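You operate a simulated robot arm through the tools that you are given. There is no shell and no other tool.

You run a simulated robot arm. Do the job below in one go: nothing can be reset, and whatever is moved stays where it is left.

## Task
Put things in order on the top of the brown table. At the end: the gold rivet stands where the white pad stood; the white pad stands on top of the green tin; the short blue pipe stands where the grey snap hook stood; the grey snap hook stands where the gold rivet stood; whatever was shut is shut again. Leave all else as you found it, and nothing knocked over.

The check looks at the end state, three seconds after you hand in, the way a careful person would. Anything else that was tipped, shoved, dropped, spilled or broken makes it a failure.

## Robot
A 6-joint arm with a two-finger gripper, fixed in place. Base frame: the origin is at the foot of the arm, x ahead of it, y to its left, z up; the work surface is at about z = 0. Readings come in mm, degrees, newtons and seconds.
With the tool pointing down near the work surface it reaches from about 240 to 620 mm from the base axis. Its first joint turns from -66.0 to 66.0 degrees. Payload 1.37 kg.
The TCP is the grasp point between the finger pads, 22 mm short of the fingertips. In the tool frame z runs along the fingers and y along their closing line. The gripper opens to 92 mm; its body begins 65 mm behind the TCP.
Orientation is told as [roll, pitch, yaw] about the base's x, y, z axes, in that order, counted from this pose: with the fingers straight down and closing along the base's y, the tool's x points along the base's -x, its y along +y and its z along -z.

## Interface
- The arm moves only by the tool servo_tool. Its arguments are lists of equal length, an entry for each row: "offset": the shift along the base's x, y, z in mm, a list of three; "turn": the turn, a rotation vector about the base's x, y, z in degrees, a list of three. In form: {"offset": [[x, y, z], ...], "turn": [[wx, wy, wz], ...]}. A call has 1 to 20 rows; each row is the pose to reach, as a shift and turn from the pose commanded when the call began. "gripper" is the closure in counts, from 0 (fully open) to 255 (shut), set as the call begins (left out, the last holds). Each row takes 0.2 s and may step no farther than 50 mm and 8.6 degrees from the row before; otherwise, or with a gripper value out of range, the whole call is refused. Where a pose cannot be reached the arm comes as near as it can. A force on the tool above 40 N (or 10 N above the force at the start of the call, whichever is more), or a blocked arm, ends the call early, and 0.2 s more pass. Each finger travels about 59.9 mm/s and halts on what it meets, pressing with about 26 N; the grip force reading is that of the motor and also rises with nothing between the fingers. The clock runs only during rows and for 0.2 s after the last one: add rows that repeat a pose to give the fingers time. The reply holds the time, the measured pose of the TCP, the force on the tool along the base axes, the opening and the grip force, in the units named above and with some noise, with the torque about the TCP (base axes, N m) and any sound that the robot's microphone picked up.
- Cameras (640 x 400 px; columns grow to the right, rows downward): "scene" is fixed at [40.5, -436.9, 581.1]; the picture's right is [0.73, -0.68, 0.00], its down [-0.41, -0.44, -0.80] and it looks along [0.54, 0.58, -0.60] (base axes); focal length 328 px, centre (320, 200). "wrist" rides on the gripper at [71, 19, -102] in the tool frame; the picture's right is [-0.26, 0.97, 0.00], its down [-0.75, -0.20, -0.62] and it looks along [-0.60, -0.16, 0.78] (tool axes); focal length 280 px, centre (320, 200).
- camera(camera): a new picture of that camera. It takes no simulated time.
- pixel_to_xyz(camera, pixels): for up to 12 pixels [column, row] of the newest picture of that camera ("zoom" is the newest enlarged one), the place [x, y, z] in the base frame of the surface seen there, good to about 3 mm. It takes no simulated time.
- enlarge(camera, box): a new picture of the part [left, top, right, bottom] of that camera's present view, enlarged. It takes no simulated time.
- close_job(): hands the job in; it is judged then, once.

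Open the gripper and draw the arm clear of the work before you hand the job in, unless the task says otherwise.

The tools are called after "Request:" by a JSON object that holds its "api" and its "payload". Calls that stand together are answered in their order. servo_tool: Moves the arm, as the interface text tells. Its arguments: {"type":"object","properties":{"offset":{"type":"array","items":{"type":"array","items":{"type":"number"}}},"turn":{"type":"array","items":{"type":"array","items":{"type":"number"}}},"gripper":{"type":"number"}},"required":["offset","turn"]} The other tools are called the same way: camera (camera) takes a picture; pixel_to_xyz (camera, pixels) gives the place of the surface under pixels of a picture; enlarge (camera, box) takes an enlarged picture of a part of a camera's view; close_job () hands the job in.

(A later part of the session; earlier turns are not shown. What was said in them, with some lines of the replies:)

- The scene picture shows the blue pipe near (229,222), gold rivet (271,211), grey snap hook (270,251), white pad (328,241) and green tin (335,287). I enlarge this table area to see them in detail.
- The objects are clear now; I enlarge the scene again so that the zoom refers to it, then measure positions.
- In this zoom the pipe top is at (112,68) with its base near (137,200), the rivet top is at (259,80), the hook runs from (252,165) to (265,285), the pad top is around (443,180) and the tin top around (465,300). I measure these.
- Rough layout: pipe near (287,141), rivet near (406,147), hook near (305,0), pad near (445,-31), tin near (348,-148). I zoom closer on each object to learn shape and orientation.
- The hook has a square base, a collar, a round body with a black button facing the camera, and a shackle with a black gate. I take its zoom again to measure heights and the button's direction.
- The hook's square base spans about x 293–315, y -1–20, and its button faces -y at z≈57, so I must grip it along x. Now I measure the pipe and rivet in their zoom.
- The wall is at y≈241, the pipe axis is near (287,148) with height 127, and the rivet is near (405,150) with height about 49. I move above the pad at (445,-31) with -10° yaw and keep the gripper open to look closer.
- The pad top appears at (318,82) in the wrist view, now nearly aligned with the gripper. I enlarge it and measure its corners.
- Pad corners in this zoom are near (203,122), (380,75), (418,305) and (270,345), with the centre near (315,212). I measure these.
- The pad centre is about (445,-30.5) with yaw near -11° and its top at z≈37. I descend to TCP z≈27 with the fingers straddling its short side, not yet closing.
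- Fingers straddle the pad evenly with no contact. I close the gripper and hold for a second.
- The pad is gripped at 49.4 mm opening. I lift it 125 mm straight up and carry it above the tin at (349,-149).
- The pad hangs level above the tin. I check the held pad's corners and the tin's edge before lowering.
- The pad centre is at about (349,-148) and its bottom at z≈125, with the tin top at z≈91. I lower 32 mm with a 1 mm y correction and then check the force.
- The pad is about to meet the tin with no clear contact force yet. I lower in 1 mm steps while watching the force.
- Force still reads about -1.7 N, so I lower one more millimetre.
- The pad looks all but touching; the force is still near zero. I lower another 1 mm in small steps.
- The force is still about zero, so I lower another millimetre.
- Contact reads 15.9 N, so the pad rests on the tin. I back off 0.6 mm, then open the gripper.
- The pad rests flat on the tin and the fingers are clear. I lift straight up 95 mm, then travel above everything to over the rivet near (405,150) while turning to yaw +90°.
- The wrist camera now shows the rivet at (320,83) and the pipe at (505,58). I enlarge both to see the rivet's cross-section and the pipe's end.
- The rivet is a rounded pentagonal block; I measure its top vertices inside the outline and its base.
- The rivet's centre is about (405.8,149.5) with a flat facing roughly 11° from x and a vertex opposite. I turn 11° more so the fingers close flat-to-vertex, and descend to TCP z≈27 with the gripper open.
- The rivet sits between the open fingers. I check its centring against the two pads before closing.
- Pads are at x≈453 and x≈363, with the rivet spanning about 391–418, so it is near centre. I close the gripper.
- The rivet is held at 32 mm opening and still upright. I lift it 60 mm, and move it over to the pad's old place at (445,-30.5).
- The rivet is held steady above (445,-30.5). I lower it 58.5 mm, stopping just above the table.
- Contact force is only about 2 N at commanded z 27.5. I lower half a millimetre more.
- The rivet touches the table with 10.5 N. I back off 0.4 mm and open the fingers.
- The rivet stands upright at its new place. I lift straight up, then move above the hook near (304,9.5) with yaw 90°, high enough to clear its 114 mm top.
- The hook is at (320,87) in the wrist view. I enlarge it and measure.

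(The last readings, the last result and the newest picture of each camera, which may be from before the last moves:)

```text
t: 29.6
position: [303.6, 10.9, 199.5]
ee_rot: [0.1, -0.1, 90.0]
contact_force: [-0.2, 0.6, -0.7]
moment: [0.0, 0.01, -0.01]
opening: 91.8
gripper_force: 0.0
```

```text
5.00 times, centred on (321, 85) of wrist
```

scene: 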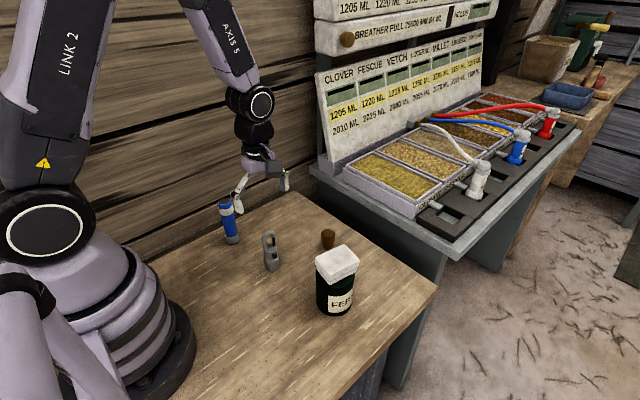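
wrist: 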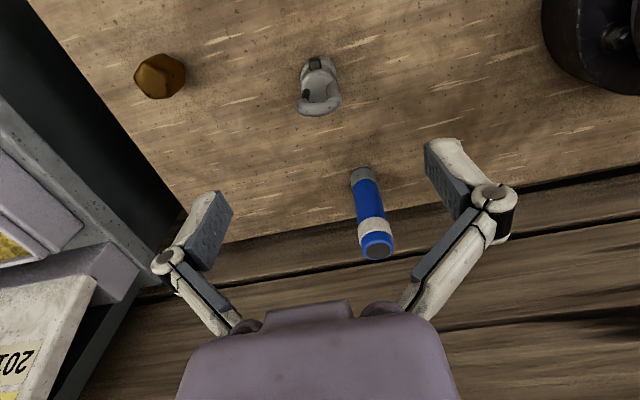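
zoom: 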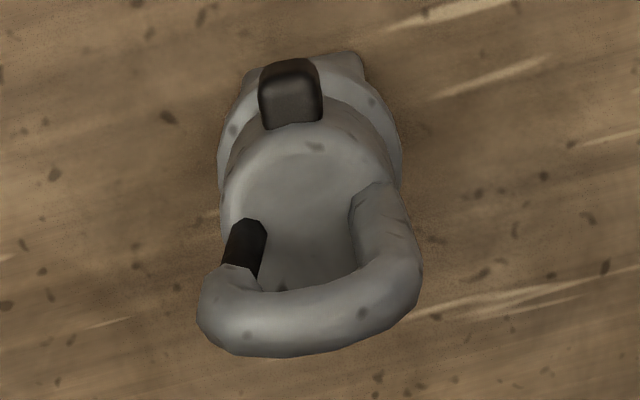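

In this zoom the button faces the camera at (290,95) and the shackle runs from (215,300) to (405,260). I measure these.

Request:
{"api": "pixel_to_xyz", "payload": {"camera": "zoom", "pixels": [[212, 310], [408, 280], [310, 325], [310, 345], [290, 80], [270, 100], [318, 100], [235, 190], [390, 170], [310, 200], [380, 220], [245, 245]]}}

Request:
{"api": "pixel_to_xyz", "payload": {"camera": "zoom", "pixels": [[222, 150], [398, 145], [355, 62], [245, 75], [230, 135], [385, 120], [300, 150], [340, 100], [225, 200], [395, 185]]}}

```text
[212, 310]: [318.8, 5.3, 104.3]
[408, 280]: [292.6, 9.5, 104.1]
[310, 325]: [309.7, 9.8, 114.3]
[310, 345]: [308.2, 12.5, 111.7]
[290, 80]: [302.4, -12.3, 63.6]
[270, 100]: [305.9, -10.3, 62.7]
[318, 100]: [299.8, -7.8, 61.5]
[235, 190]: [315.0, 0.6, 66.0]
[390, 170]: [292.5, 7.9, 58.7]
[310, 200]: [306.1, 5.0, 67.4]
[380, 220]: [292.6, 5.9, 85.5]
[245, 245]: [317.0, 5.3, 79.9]
```

```text
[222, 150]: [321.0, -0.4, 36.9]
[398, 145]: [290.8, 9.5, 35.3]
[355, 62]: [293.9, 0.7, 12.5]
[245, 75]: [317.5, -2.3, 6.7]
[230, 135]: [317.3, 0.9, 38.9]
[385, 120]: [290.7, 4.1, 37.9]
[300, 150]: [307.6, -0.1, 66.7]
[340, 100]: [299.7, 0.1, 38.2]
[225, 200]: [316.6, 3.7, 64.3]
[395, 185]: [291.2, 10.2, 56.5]
```

The hook axis is about (304.8,8.8), body top z≈67, collar top z≈38, shackle top z≈114. I turn -4° to match it and descend to TCP z≈62.5, so the tips stay above the collar and clear of the button.

Request:
{"api": "servo_tool", "payload": {"offset": [[0.8, -0.7, -20], [0.8, -0.7, -45], [0.8, -0.7, -70], [0.8, -0.7, -95], [0.8, -0.7, -115], [0.8, -0.7, -130], [0.8, -0.7, -137.8], [0.8, -0.7, -137.8]], "turn": [[0, 0, -2], [0, 0, -4], [0, 0, -4], [0, 0, -4], [0, 0, -4], [0, 0, -4], [0, 0, -4], [0, 0, -4]], "gripper": 0}}

Request:
{"api": "camera", "payload": {"camera": "wrist"}}

Request:
{"api": "enlarge", "payload": {"camera": "scene", "box": [210, 180, 330, 280]}}

```text
t: 31.4
position: [305.4, 10.0, 61.8]
ee_rot: [-0.1, 0.0, 86.0]
contact_force: [0.3, -0.1, 0.0]
moment: [0.0, -0.03, 0.01]
opening: 91.9
gripper_force: 0.0
```

```text
taken
```

wrist: 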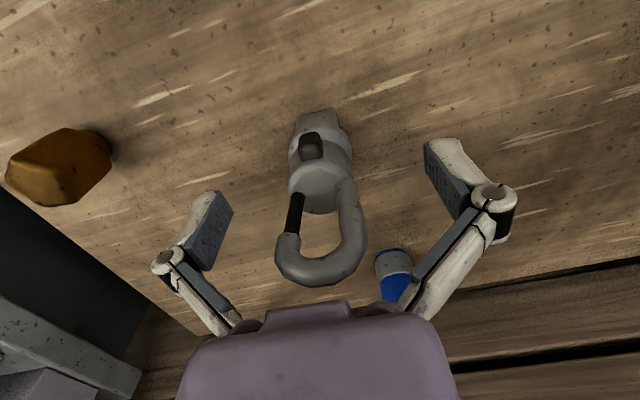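

```text
4.00 times, centred on (270, 230) of scene
```

zoom: 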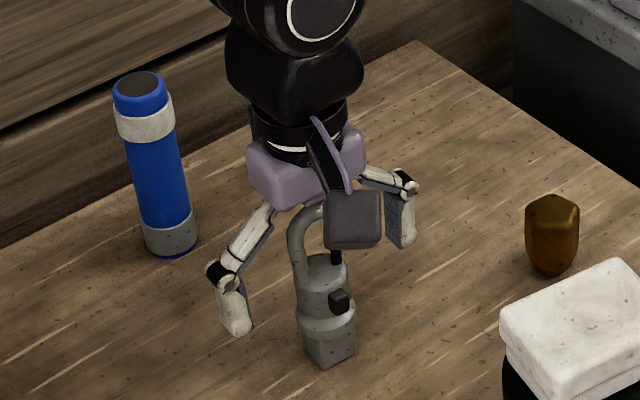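

The open fingers flank the hook's body, and the palm is clear of the shackle. I check centring before closing.

Request:
{"api": "pixel_to_xyz", "payload": {"camera": "wrist", "pixels": [[223, 215], [432, 165], [292, 190], [352, 170], [300, 205], [345, 200], [312, 143], [282, 260], [365, 250], [320, 180], [320, 275]]}}

```text
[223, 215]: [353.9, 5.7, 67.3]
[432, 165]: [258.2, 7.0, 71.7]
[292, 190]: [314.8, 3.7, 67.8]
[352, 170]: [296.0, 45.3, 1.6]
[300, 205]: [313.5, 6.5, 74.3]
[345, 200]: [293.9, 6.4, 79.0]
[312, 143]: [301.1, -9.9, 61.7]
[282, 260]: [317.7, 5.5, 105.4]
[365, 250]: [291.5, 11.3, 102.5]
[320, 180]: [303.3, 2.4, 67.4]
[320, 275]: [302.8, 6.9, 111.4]
```

Pad faces are at x≈354 and x≈258, hook centred near 305. I close the gripper on the body.

Request:
{"api": "servo_tool", "payload": {"offset": [[0, 0, 0], [0, 0, 0], [0, 0, 0], [0, 0, 0], [0, 0, 0], [0, 0, 0]], "turn": [[0, 0, 0], [0, 0, 0], [0, 0, 0], [0, 0, 0], [0, 0, 0], [0, 0, 0]], "gripper": 255}}

Request:
{"api": "camera", "payload": {"camera": "wrist"}}

Request:
{"api": "enlarge", "payload": {"camera": "scene", "box": [210, 180, 330, 280]}}

```text
t: 32.8
position: [305.0, 8.9, 62.3]
ee_rot: [0.0, 0.0, 86.0]
contact_force: [0.1, 0.2, 0.3]
moment: [0.0, 0.01, 0.0]
opening: 33.7
gripper_force: 26.2
```

```text
taken
```

wrist: 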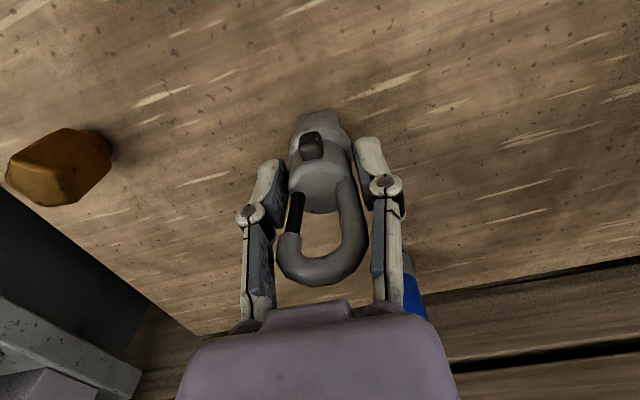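

```text
4.00 times, centred on (270, 230) of scene
```

zoom: 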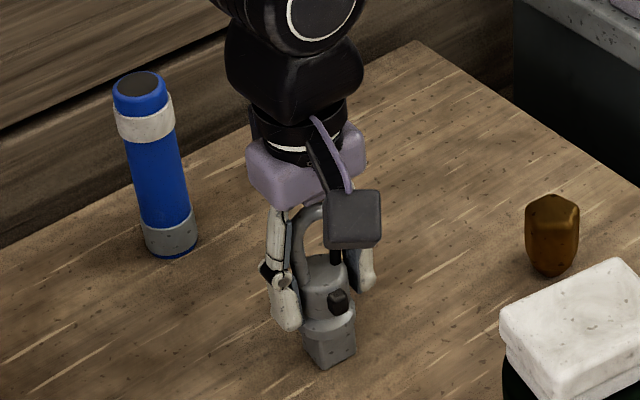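

The gripper holds at 33.7 mm opening with the hook upright. I lift 15 mm as a test and look whether it hangs straight.

Request:
{"api": "servo_tool", "payload": {"offset": [[0, 0, 5], [0, 0, 10], [0, 0, 15], [0, 0, 15]], "turn": [[0, 0, 0], [0, 0, 0], [0, 0, 0], [0, 0, 0]], "gripper": 255}}

Request:
{"api": "camera", "payload": {"camera": "wrist"}}

Request:
{"api": "enlarge", "payload": {"camera": "scene", "box": [240, 210, 310, 280]}}

```text
t: 33.8
position: [303.5, 9.3, 78.5]
ee_rot: [-0.1, 0.1, 85.9]
contact_force: [-0.3, -0.6, -2.5]
moment: [0.01, -0.01, -0.02]
opening: 33.6
gripper_force: 25.8
```

```text
taken
```

wrist: 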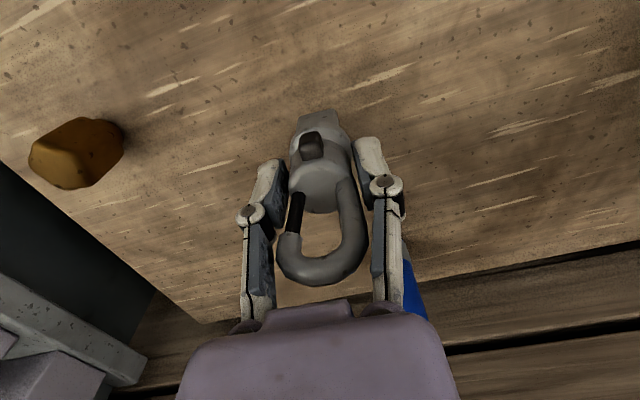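

```text
5.71 times, centred on (275, 245) of scene
```

zoom: 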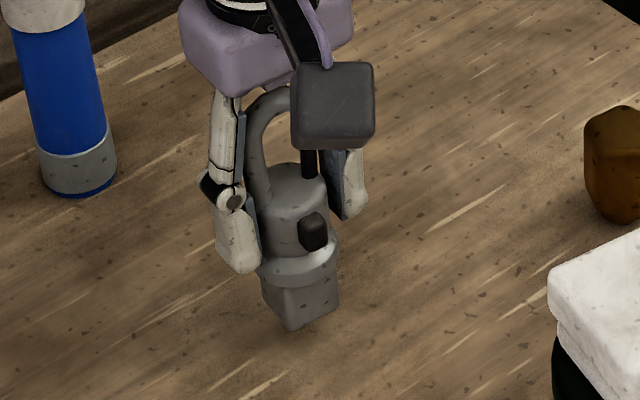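

The hook hangs straight and its button and gate look unchanged. I raise it 50 mm more and carry it along x then y to above the rivet's old place at (405.8,149.5).

Request:
{"api": "servo_tool", "payload": {"offset": [[0, 0, 20], [0, 0, 40], [0, 0, 50], [20, 10, 50], [45, 30, 50], [65, 57, 50], [82, 85, 50], [93, 112, 50], [101, 132, 50], [101, 140.7, 50], [101, 140.7, 50]], "turn": [[0, 0, 0], [0, 0, 0], [0, 0, 0], [0, 0, 0], [0, 0, 0], [0, 0, 0], [0, 0, 0], [0, 0, 0], [0, 0, 0], [0, 0, 0], [0, 0, 0]], "gripper": 255}}

Request:
{"api": "camera", "payload": {"camera": "wrist"}}

Request:
{"api": "enlarge", "payload": {"camera": "scene", "box": [205, 140, 335, 240]}}

```text
t: 36.2
position: [404.5, 148.5, 127.0]
ee_rot: [0.0, -0.1, 86.0]
contact_force: [0.1, 0.1, -2.3]
moment: [0.0, -0.03, -0.03]
opening: 33.4
gripper_force: 26.0
```

```text
taken
```

wrist: 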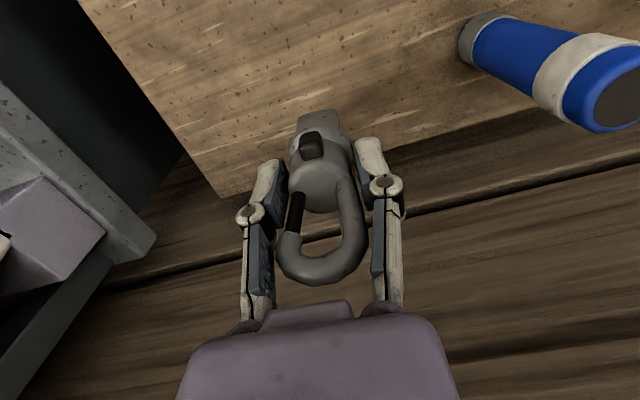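

```text
4.00 times, centred on (270, 190) of scene
```

zoom: 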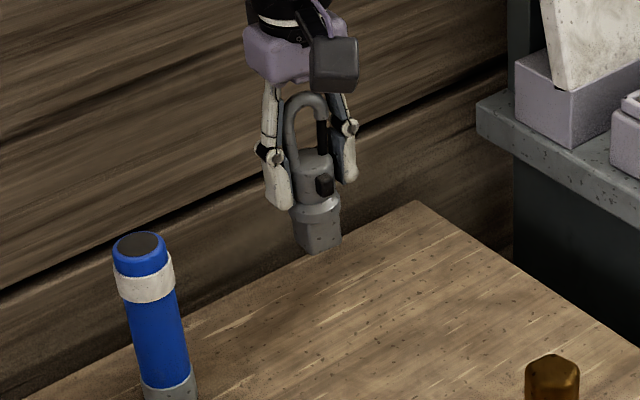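

The hook is steady over the target spot. I lower it 64 mm to just above the table.

Request:
{"api": "servo_tool", "payload": {"offset": [[0, 0, -20], [0, 0, -40], [0, 0, -54], [0, 0, -61], [0, 0, -64], [0, 0, -64]], "turn": [[0, 0, 0], [0, 0, 0], [0, 0, 0], [0, 0, 0], [0, 0, 0], [0, 0, 0]], "gripper": 255}}

Request:
{"api": "servo_tool", "payload": {"offset": [[0, 0, -0.4], [0, 0, -0.8], [0, 0, -0.8]], "turn": [[0, 0, 0], [0, 0, 0], [0, 0, 0]], "gripper": 255}}

```text
t: 37.6
position: [405.4, 148.6, 62.7]
ee_rot: [0.0, 0.0, 86.1]
contact_force: [-0.6, -0.2, -2.4]
moment: [0.0, 0.02, 0.02]
opening: 33.9
gripper_force: 26.0
```

```text
t: 38.4
position: [405.5, 149.8, 63.8]
ee_rot: [0.1, -0.1, 85.9]
contact_force: [-0.6, -0.8, -1.4]
moment: [0.04, 0.04, 0.02]
opening: 33.5
gripper_force: 26.3
```

The hook still hangs (-1.4 N), so the base is about to touch. I lower 0.8 mm further.

Request:
{"api": "servo_tool", "payload": {"offset": [[0, 0, -0.4], [0, 0, -0.8], [0, 0, -0.8]], "turn": [[0, 0, 0], [0, 0, 0], [0, 0, 0]], "gripper": 255}}

Request:
{"api": "enlarge", "payload": {"camera": "scene", "box": [230, 150, 310, 230]}}

```text
t: 39.2
position: [406.0, 149.8, 63.6]
ee_rot: [0.0, -0.1, 86.1]
contact_force: [-4.4, -6.4, 17.9]
moment: [-0.33, 0.28, 0.01]
opening: 33.5
gripper_force: 26.2
```

```text
5.00 times, centred on (270, 190) of scene
```

zoom: 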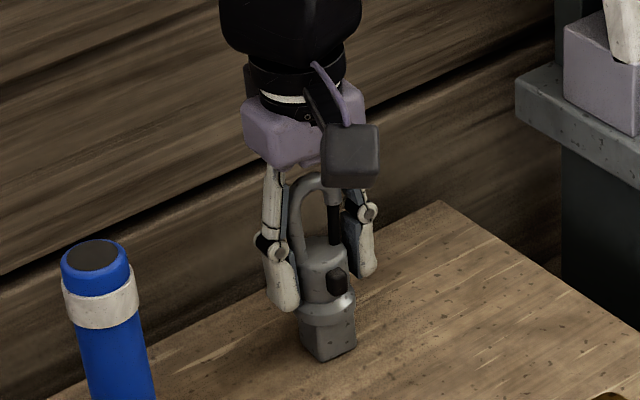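

Contact of 17.9 N: the hook stands on the table. I back off 0.6 mm to relieve it and then open.

Request:
{"api": "servo_tool", "payload": {"offset": [[0, 0, 0.3], [0, 0, 0.6], [0, 0, 0.6]], "turn": [[0, 0, 0], [0, 0, 0], [0, 0, 0]], "gripper": 255}}

```text
t: 40.0
position: [405.2, 149.9, 63.1]
ee_rot: [-0.1, 0.0, 86.0]
contact_force: [-2.5, -6.9, 24.6]
moment: [-0.33, 0.25, -0.03]
opening: 33.4
gripper_force: 26.0
```

The force still reads 24.6 N, so I raise another 0.6 mm and read again.

Request:
{"api": "servo_tool", "payload": {"offset": [[0, 0, 0.3], [0, 0, 0.6], [0, 0, 0.6], [0, 0, 0.6]], "turn": [[0, 0, 0], [0, 0, 0], [0, 0, 0], [0, 0, 0]], "gripper": 255}}

Request:
{"api": "enlarge", "payload": {"camera": "scene", "box": [245, 170, 295, 225]}}

```text
t: 41.0
position: [405.2, 150.4, 63.2]
ee_rot: [0.0, 0.1, 86.0]
contact_force: [1.0, 0.8, 4.2]
moment: [0.15, -0.12, -0.04]
opening: 33.3
gripper_force: 26.5
```

```text
7.27 times, centred on (270, 198) of scene
```

zoom: 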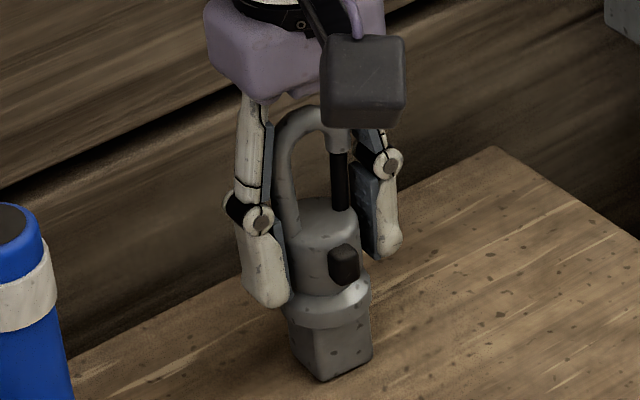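

The force is down to 4 N and the hook stands flat on the table. I open the gripper; the pipe at x≤304 is well clear of the left finger's outer reach.

Request:
{"api": "servo_tool", "payload": {"offset": [[0, 0, 0], [0, 0, 0], [0, 0, 0], [0, 0, 0], [0, 0, 0]], "turn": [[0, 0, 0], [0, 0, 0], [0, 0, 0], [0, 0, 0], [0, 0, 0]], "gripper": 0}}

Request:
{"api": "enlarge", "payload": {"camera": "scene", "box": [205, 150, 325, 250]}}

Request:
{"api": "camera", "payload": {"camera": "wrist"}}

```text
t: 42.2
position: [403.4, 149.0, 63.3]
ee_rot: [0.0, 0.0, 86.0]
contact_force: [0.2, 0.5, 0.2]
moment: [-0.02, -0.01, -0.01]
opening: 91.8
gripper_force: 0.1
```

```text
4.00 times, centred on (265, 200) of scene
```

zoom: 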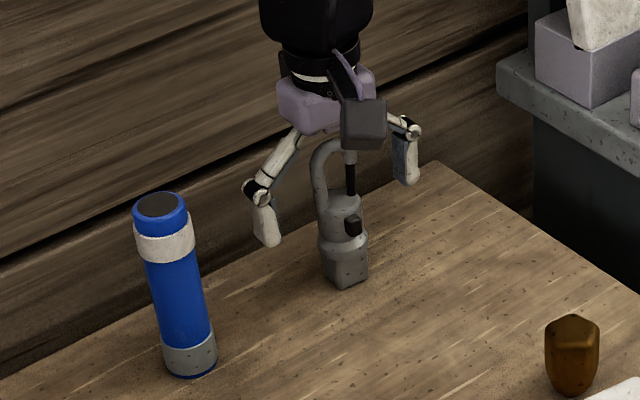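

```text
taken
```

wrist: 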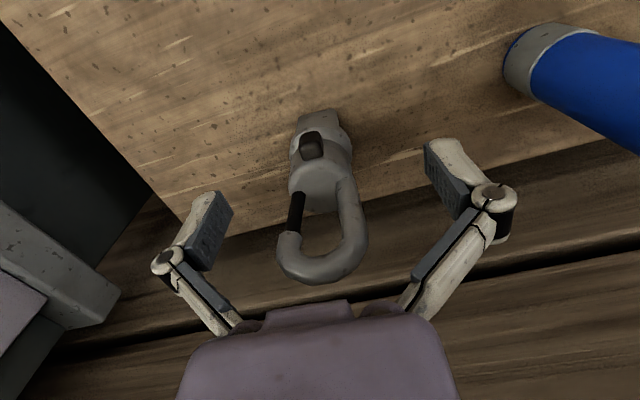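

The hook stands where the rivet was, button and gate intact. I lift straight up 140 mm, then move above the pipe at (287,148) and look.

Request:
{"api": "servo_tool", "payload": {"offset": [[0, 0, 15], [0, 0, 45], [0, 0, 80], [0, 0, 115], [0, 0, 140], [-30, 0, 140], [-65, -1, 140], [-100, -1.5, 140], [-118.8, -1.5, 140], [-118.8, -1.5, 140]], "turn": [[0, 0, 0], [0, 0, 0], [0, 0, 0], [0, 0, 0], [0, 0, 0], [0, 0, 2], [0, 0, 4], [0, 0, 4], [0, 0, 4], [0, 0, 4]], "gripper": 0}}

Request:
{"api": "camera", "payload": {"camera": "wrist"}}

Request:
{"api": "camera", "payload": {"camera": "scene"}}

```text
t: 44.4
position: [286.7, 149.2, 204.1]
ee_rot: [-0.1, 0.0, 90.1]
contact_force: [-0.4, -0.3, 0.1]
moment: [0.01, 0.03, 0.0]
opening: 92.1
gripper_force: 0.0
```

```text
taken
```

wrist: 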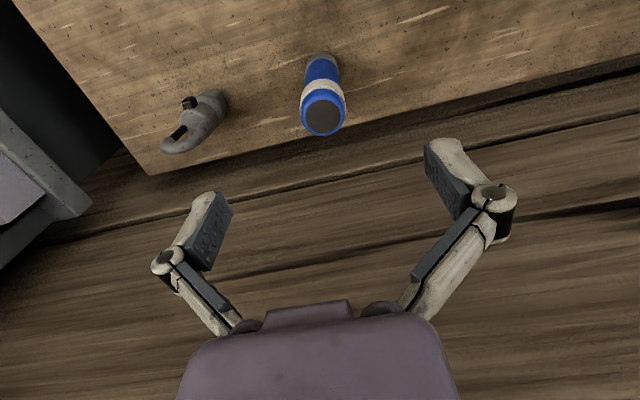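

```text
taken
```

scene: 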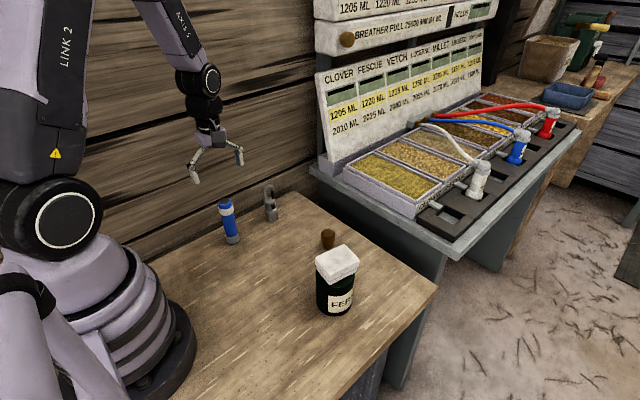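

The pipe's top disc is at (323,116) in the wrist view and the hook stands at (197,120). I enlarge the pipe and measure its edges.

Request:
{"api": "enlarge", "payload": {"camera": "wrist", "box": [285, 45, 365, 145]}}

Request:
{"api": "pixel_to_xyz", "payload": {"camera": "zoom", "pixels": [[330, 280], [255, 290], [410, 260], [335, 345], [320, 200], [330, 290], [290, 220], [370, 210], [260, 200], [395, 180], [320, 60], [320, 130]]}}

Request:
{"api": "pixel_to_xyz", "payload": {"camera": "wrist", "pixels": [[323, 116], [308, 118], [337, 113], [323, 130], [320, 103], [304, 115], [343, 110], [322, 88], [306, 90], [340, 85], [308, 75], [336, 72]]}}

```text
4.00 times, centred on (325, 95) of wrist
```

zoom: 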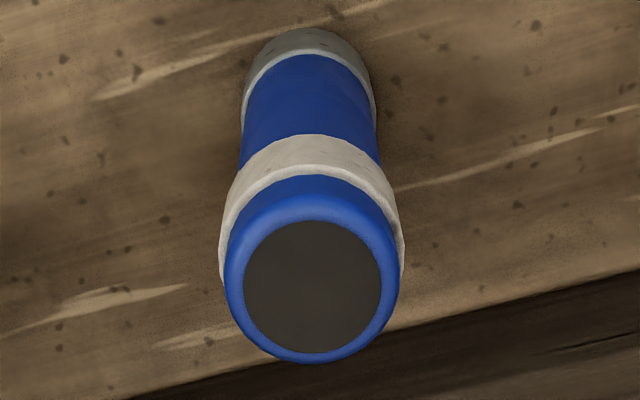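

```text
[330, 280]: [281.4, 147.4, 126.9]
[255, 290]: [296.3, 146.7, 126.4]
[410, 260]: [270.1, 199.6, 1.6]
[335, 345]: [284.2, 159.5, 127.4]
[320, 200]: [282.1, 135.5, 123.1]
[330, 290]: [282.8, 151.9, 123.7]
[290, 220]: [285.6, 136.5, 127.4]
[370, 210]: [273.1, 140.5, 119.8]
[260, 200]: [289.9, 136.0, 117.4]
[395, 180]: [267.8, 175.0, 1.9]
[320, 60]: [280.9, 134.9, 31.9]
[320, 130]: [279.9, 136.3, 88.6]
```

```text
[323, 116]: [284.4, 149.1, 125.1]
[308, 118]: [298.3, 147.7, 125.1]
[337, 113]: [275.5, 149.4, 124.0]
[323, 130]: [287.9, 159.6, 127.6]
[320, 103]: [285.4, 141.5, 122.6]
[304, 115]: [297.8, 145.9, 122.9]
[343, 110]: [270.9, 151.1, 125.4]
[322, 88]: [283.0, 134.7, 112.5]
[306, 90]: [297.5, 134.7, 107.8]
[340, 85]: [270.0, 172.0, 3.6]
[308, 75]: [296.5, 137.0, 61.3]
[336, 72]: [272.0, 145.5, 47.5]
```

The pipe's axis is about (285.6,148.3) with radius near 14.5. I descend to TCP z≈73 so the pads hold the blue body below the white band, palm clear of the 127 mm top.

Request:
{"api": "servo_tool", "payload": {"offset": [[-1.4, 0.3, -20], [-1.4, 0.3, -45], [-1.4, 0.3, -70], [-1.4, 0.3, -95], [-1.4, 0.3, -115], [-1.4, 0.3, -126], [-1.4, 0.3, -130.1], [-1.4, 0.3, -130.1]], "turn": [[0, 0, 0], [0, 0, 0], [0, 0, 0], [0, 0, 0], [0, 0, 0], [0, 0, 0], [0, 0, 0], [0, 0, 0]], "gripper": 0}}

Request:
{"api": "camera", "payload": {"camera": "wrist"}}

Request:
{"api": "enlarge", "payload": {"camera": "scene", "box": [170, 150, 290, 250]}}

```text
t: 46.2
position: [285.2, 148.4, 75.0]
ee_rot: [0.0, 0.0, 89.9]
contact_force: [-0.6, -0.5, -0.4]
moment: [-0.01, -0.01, -0.01]
opening: 92.0
gripper_force: 0.1
```

```text
taken
```

wrist: 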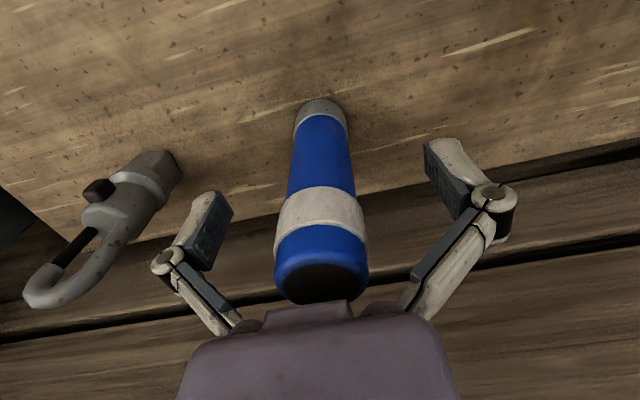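

```text
4.00 times, centred on (230, 200) of scene
```

zoom: 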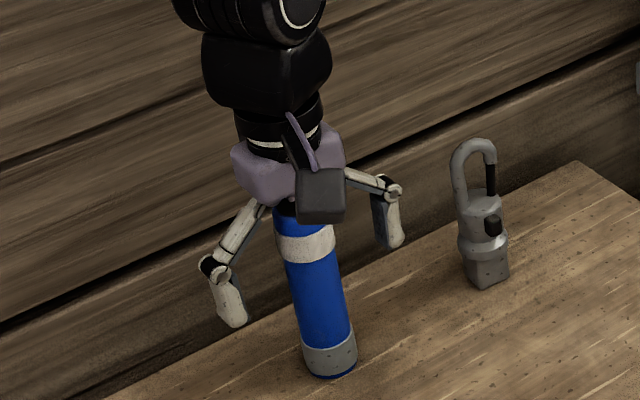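

No contact and the pipe sits between the fingers below the palm. I close the gripper on its blue body.

Request:
{"api": "servo_tool", "payload": {"offset": [[0, 0, 0], [0, 0, 0], [0, 0, 0], [0, 0, 0], [0, 0, 0], [0, 0, 0]], "turn": [[0, 0, 0], [0, 0, 0], [0, 0, 0], [0, 0, 0], [0, 0, 0], [0, 0, 0]], "gripper": 255}}

Request:
{"api": "camera", "payload": {"camera": "wrist"}}

Request:
{"api": "enlarge", "payload": {"camera": "scene", "box": [170, 150, 290, 250]}}

```text
t: 47.6
position: [285.3, 148.5, 73.5]
ee_rot: [0.0, 0.0, 90.0]
contact_force: [-0.8, -1.0, 6.6]
moment: [-0.03, -0.01, -0.03]
opening: 28.8
gripper_force: 26.1
```

```text
taken
```

wrist: 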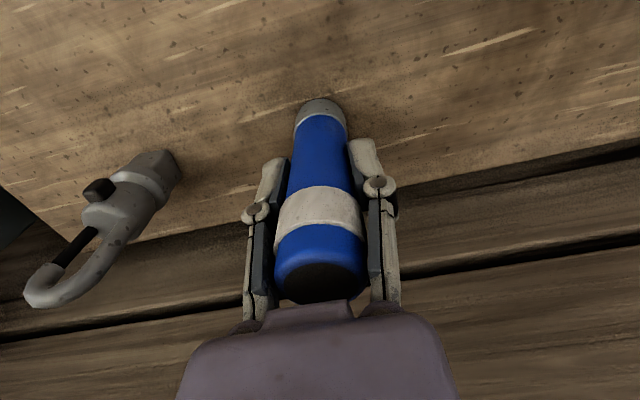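

```text
4.00 times, centred on (230, 200) of scene
```

zoom: 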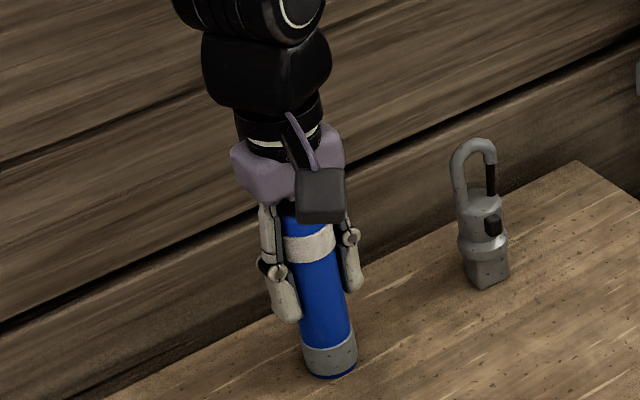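

The pipe is held at 28.8 mm and upright. I lift 15 mm as a test and check.

Request:
{"api": "servo_tool", "payload": {"offset": [[0, 0, 5], [0, 0, 10], [0, 0, 15], [0, 0, 15]], "turn": [[0, 0, 0], [0, 0, 0], [0, 0, 0], [0, 0, 0]], "gripper": 255}}

Request:
{"api": "camera", "payload": {"camera": "wrist"}}

Request:
{"api": "enlarge", "payload": {"camera": "scene", "box": [170, 150, 290, 250]}}

```text
t: 48.6
position: [286.2, 150.0, 89.8]
ee_rot: [0.0, 0.0, 90.0]
contact_force: [-0.4, 0.0, -0.9]
moment: [0.01, 0.02, 0.01]
opening: 28.9
gripper_force: 26.1
```

```text
taken
```

wrist: 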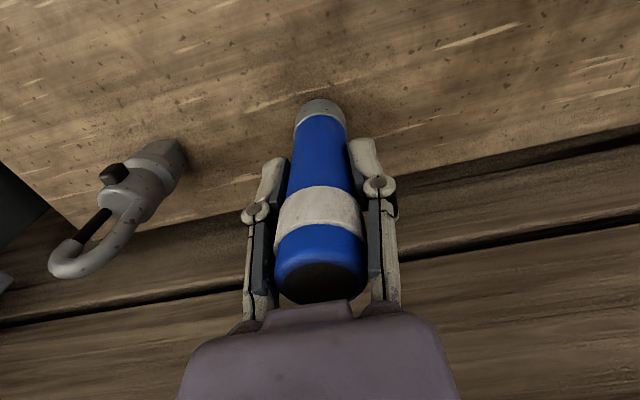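

```text
4.00 times, centred on (230, 200) of scene
```

zoom: 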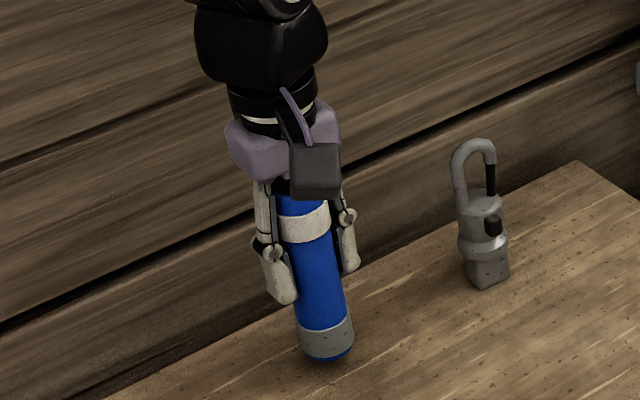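

The pipe hangs straight. I raise it 20 mm more and carry it to the hook's old place at (304.8,8.8).

Request:
{"api": "servo_tool", "payload": {"offset": [[0, 0, 12], [0, 0, 20], [3, -15, 20], [7, -45, 20], [11, -75, 20], [15, -105, 20], [18, -128, 20], [19.2, -139.5, 20], [19.2, -139.5, 20]], "turn": [[0, 0, 0], [0, 0, 0], [0, 0, 0], [0, 0, 0], [0, 0, 0], [0, 0, 0], [0, 0, 0], [0, 0, 0], [0, 0, 0]], "gripper": 255}}

Request:
{"api": "camera", "payload": {"camera": "wrist"}}

Request:
{"api": "enlarge", "payload": {"camera": "scene", "box": [200, 170, 340, 290]}}

```text
t: 50.6
position: [304.2, 9.6, 108.2]
ee_rot: [0.0, 0.0, 90.1]
contact_force: [-0.6, -0.6, -1.0]
moment: [0.01, -0.01, 0.01]
opening: 28.8
gripper_force: 25.5
```

```text
taken
```

wrist: 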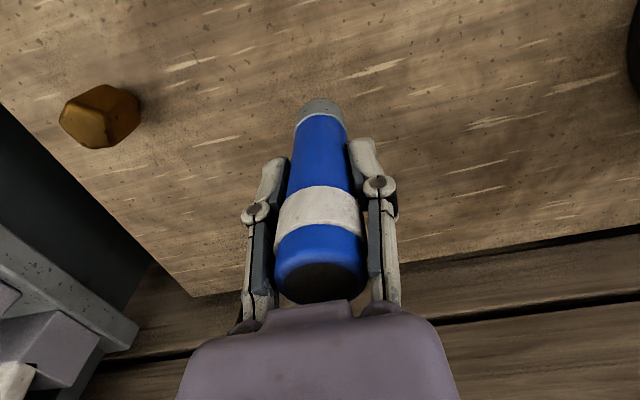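

```text
3.33 times, centred on (270, 230) of scene
```

zoom: 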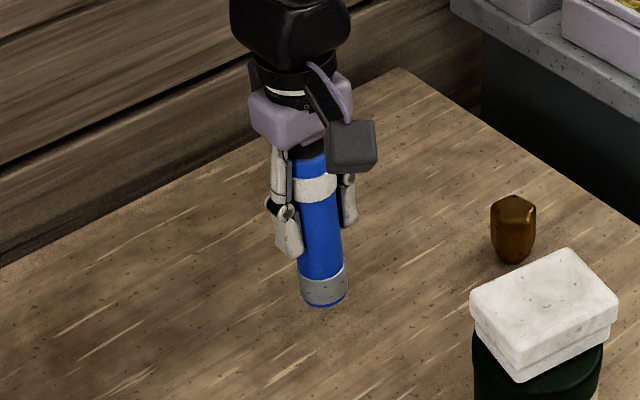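

The pipe is steady over its target. I lower 34 mm to just above the table, then in a small step.

Request:
{"api": "servo_tool", "payload": {"offset": [[0, 0, -12], [0, 0, -23], [0, 0, -30], [0, 0, -33], [0, 0, -34], [0, 0, -34]], "turn": [[0, 0, 0], [0, 0, 0], [0, 0, 0], [0, 0, 0], [0, 0, 0], [0, 0, 0]], "gripper": 255}}

Request:
{"api": "servo_tool", "payload": {"offset": [[0, 0, -0.4], [0, 0, -0.7], [0, 0, -0.7]], "turn": [[0, 0, 0], [0, 0, 0], [0, 0, 0]], "gripper": 255}}

```text
t: 52.0
position: [305.0, 10.0, 73.7]
ee_rot: [0.0, 0.0, 90.0]
contact_force: [0.5, 0.6, -1.3]
moment: [0.0, 0.0, 0.01]
opening: 28.9
gripper_force: 25.8
```

```text
t: 52.8
position: [305.8, 10.5, 72.8]
ee_rot: [0.0, -0.1, 90.0]
contact_force: [-0.8, -1.1, 16.0]
moment: [0.05, 0.05, -0.1]
opening: 28.7
gripper_force: 26.2
```

Contact of 16 N shows the pipe stands on the table. I back off 0.5 mm and read the force.

Request:
{"api": "servo_tool", "payload": {"offset": [[0, 0, 0.3], [0, 0, 0.5], [0, 0, 0.5], [0, 0, 0.5]], "turn": [[0, 0, 0], [0, 0, 0], [0, 0, 0], [0, 0, 0]], "gripper": 255}}

Request:
{"api": "enlarge", "payload": {"camera": "scene", "box": [240, 200, 310, 280]}}

```text
t: 53.8
position: [304.9, 9.8, 74.2]
ee_rot: [0.0, -0.1, 90.0]
contact_force: [-0.6, 0.2, -1.2]
moment: [-0.03, 0.01, 0.03]
opening: 28.5
gripper_force: 26.2
```

```text
5.00 times, centred on (275, 240) of scene
```

zoom: 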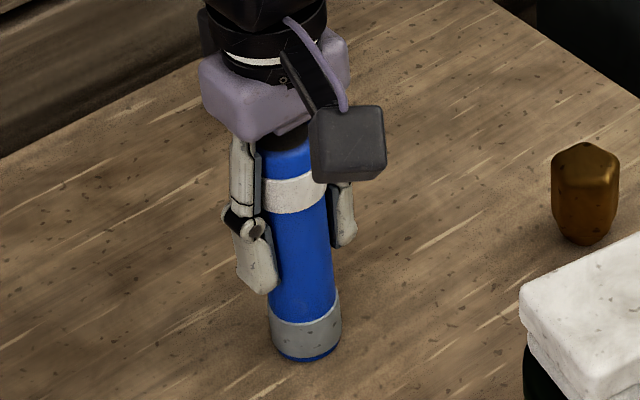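

The pipe is now a hair (<0.5 mm) off the table. I lower 0.3 mm and then open the gripper.

Request:
{"api": "servo_tool", "payload": {"offset": [[0, 0, -0.3], [0, 0, -0.3], [0, 0, -0.3]], "turn": [[0, 0, 0], [0, 0, 0], [0, 0, 0]], "gripper": 255}}

Request:
{"api": "servo_tool", "payload": {"offset": [[0, 0, 0], [0, 0, 0], [0, 0, 0], [0, 0, 0], [0, 0, 0]], "turn": [[0, 0, 0], [0, 0, 0], [0, 0, 0], [0, 0, 0], [0, 0, 0]], "gripper": 0}}

Request:
{"api": "camera", "payload": {"camera": "wrist"}}

Request:
{"api": "enlarge", "payload": {"camera": "scene", "box": [210, 180, 330, 280]}}

```text
t: 54.6
position: [305.1, 10.0, 74.1]
ee_rot: [0.0, 0.0, 90.0]
contact_force: [0.3, 0.4, -1.5]
moment: [0.0, 0.01, -0.02]
opening: 28.9
gripper_force: 26.0
```

```text
t: 55.8
position: [304.6, 10.4, 73.3]
ee_rot: [0.0, 0.0, 90.0]
contact_force: [0.3, 0.0, -0.6]
moment: [0.01, 0.01, 0.01]
opening: 91.9
gripper_force: 0.1
```

```text
taken
```

wrist: 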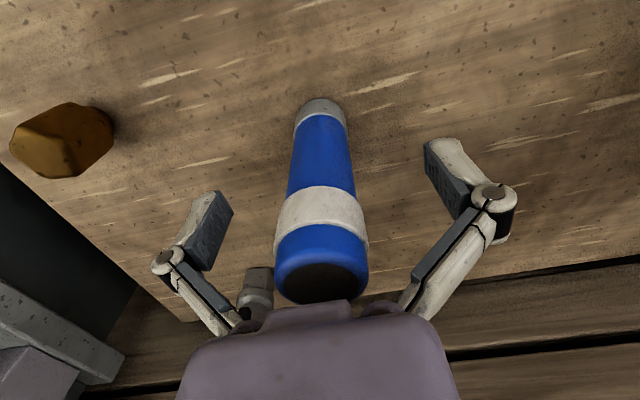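

```text
4.00 times, centred on (270, 230) of scene
```

zoom: 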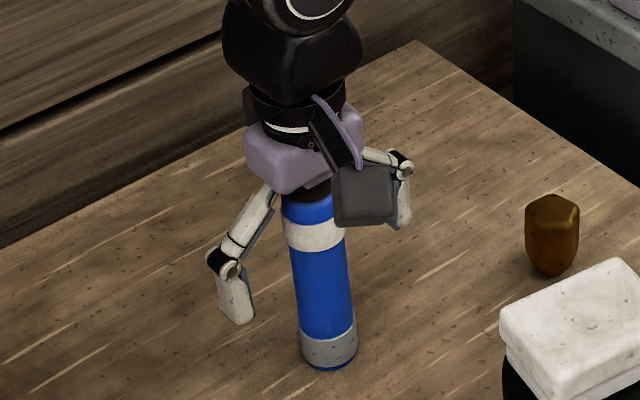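

The pipe stands upright and released. I lift straight up well above it and retreat toward the starting pose.

Request:
{"api": "servo_tool", "payload": {"offset": [[0, 0, 15], [0, 0, 45], [0, 0, 80], [0, 0, 115], [0, 0, 150], [0, 0, 180], [0, 0, 180]], "turn": [[0, 0, 0], [0, 0, 0], [0, 0, 0], [0, 0, 0], [0, 0, 0], [0, 0, 0], [0, 0, 0]], "gripper": 0}}

Request:
{"api": "camera", "payload": {"camera": "scene"}}

Request:
{"api": "camera", "payload": {"camera": "wrist"}}

Request:
{"api": "enlarge", "payload": {"camera": "scene", "box": [190, 180, 390, 330]}}

```text
t: 57.4
position: [304.9, 8.3, 256.0]
ee_rot: [0.0, -0.1, 90.0]
contact_force: [1.4, 0.2, 0.3]
moment: [0.02, -0.01, 0.0]
opening: 92.0
gripper_force: 0.1
```

```text
taken
```

scene: 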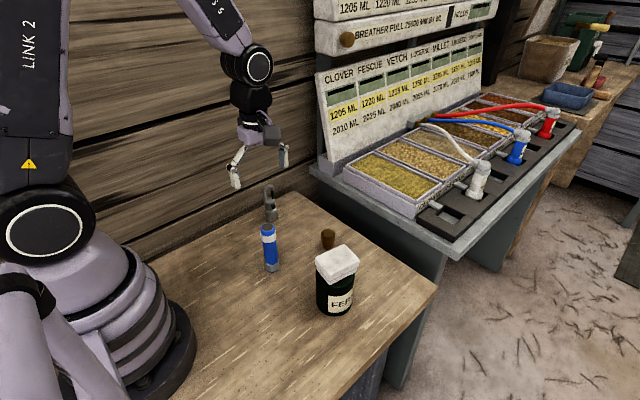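

```text
taken
```

wrist: 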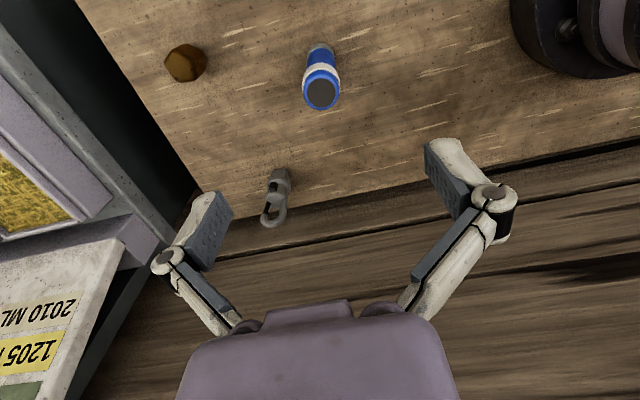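

```text
2.67 times, centred on (290, 255) of scene
```

zoom: 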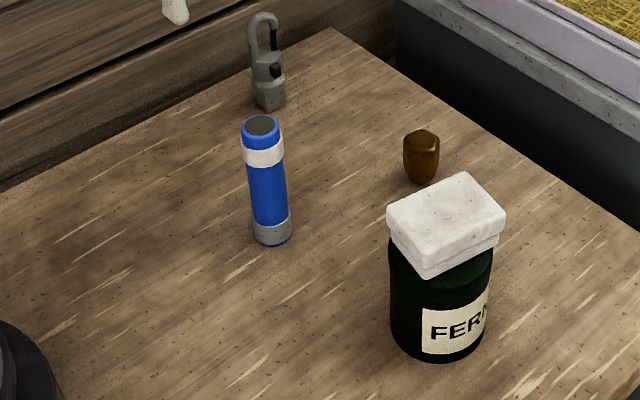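

All five objects stand upright as required. I measure their final positions in this zoom to compare with the targets.

Request:
{"api": "pixel_to_xyz", "payload": {"camera": "zoom", "pixels": [[262, 124], [272, 244], [268, 20], [268, 108], [421, 134], [421, 184], [446, 212], [388, 214], [464, 174], [505, 210], [427, 250], [440, 358]]}}

Request:
{"api": "pixel_to_xyz", "payload": {"camera": "wrist", "pixels": [[321, 93], [185, 65], [275, 215], [283, 180], [310, 95], [332, 92], [168, 68], [203, 60]]}}

Request:
{"api": "enlarge", "payload": {"camera": "wrist", "box": [140, 20, 360, 240]}}

Request:
{"api": "enlarge", "payload": {"camera": "scene", "box": [240, 180, 300, 225]}}

```text
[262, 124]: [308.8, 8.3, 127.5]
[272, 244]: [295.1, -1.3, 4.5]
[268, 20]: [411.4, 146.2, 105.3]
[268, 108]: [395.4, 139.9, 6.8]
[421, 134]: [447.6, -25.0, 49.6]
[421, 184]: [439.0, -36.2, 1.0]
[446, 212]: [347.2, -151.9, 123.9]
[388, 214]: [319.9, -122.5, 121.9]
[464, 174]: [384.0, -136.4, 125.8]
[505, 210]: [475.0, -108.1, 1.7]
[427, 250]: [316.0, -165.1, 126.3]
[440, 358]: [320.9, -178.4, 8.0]
```

```text
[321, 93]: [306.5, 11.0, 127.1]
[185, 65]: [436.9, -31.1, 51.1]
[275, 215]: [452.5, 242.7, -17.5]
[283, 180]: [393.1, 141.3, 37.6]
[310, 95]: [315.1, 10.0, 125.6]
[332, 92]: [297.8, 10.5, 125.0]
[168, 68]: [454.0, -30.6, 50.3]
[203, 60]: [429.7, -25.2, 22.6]
```

```text
1.82 times, centred on (250, 130) of wrist
```

zoom: 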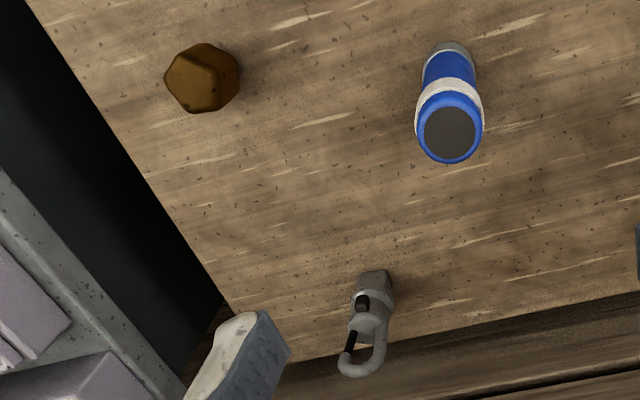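

```text
8.89 times, centred on (270, 202) of scene
```

zoom: 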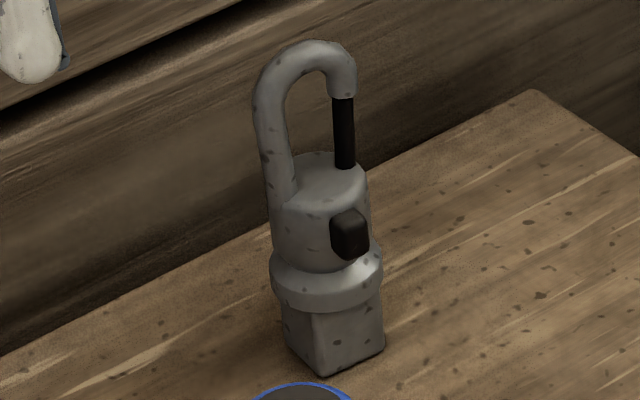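

Pipe at about (306,10), rivet at (443,-30), hook at about (406,149), and pad on the tin near (349,-149), all upright and in place. I draw the arm back to its starting pose, high above everything.

Request:
{"api": "servo_tool", "payload": {"offset": [[9, 4, 5], [18, 9, 5], [27, 13, 5], [36, 18, 5], [45, 22, 5], [54, 27, 5], [63, 31, 5], [72, 36, 5], [81, 40, 5], [90, 45, 5], [99, 49, 5], [105.7, 52, 5], [105.7, 52, 5], [105.7, 52, 5]], "turn": [[0, 0, -7.5], [0, 0, -15], [0, 0, -22.5], [0, 0, -30], [0, 0, -37.5], [0, 0, -45], [0, 0, -52.5], [0, 0, -60], [0, 0, -67.5], [0, 0, -75], [0, 0, -82.5], [0, 0, -90], [0, 0, -90], [0, 0, -90]], "gripper": 0}}

Request:
{"api": "camera", "payload": {"camera": "scene"}}

Request:
{"api": "camera", "payload": {"camera": "wrist"}}

```text
t: 60.4
position: [412.2, 61.4, 258.7]
ee_rot: [0.1, -0.1, -0.1]
contact_force: [-0.1, -0.5, -0.5]
moment: [-0.01, -0.04, 0.01]
opening: 92.1
gripper_force: 0.1
```

```text
taken
```

scene: 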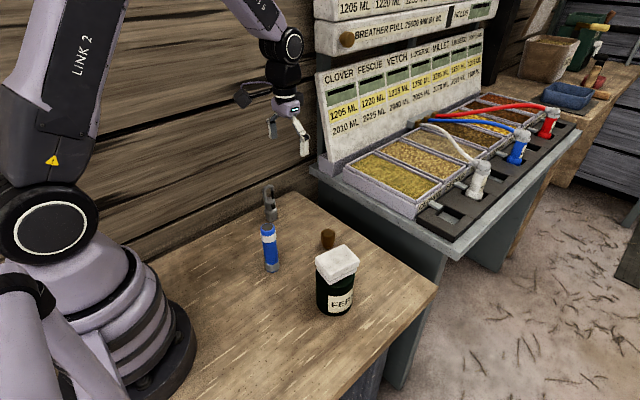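

```text
taken
```

wrist: 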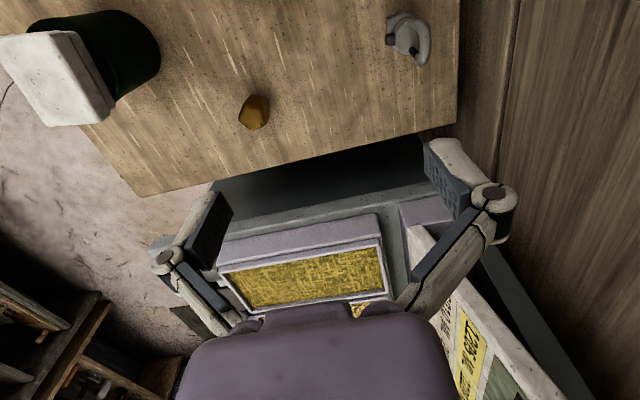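

The arm is back at its starting pose with the gripper open, and both views show everything upright: pipe at (269,245), hook at (270,205), rivet at (327,238) and pad on the tin at (336,263) in the scene picture. I hand the job in.

Request:
{"api": "close_job", "payload": {}}

```text
The job is handed in.
```

The table is set as you asked and the job is handed in. I haven't seen a result from the check.

| Item | Now stands | Measured position (x, y in mm) |
|---|---|---|
| White pad | On top of the green tin | about (349, -149) |
| Gold rivet | Where the pad was | about (443, -30) |
| Grey snap hook | Where the rivet was | about (406, 149) |
| Short blue pipe | Where the hook was | about (306, 10) |

- **Condition:** In the last pictures all of them were upright, and nothing had been knocked over. The green tin had not visibly moved.
- **Shut items:** I opened nothing. I gripped the hook away from its button, and the button and gate looked unchanged afterwards.
- **Pad overhang:** The pad's corners may overhang the tin's rim by a millimetre or two, because its diagonal is slightly longer than the tin is wide. It sits flat and centred.
- **Arm:** It is back at its starting pose with the gripper open.
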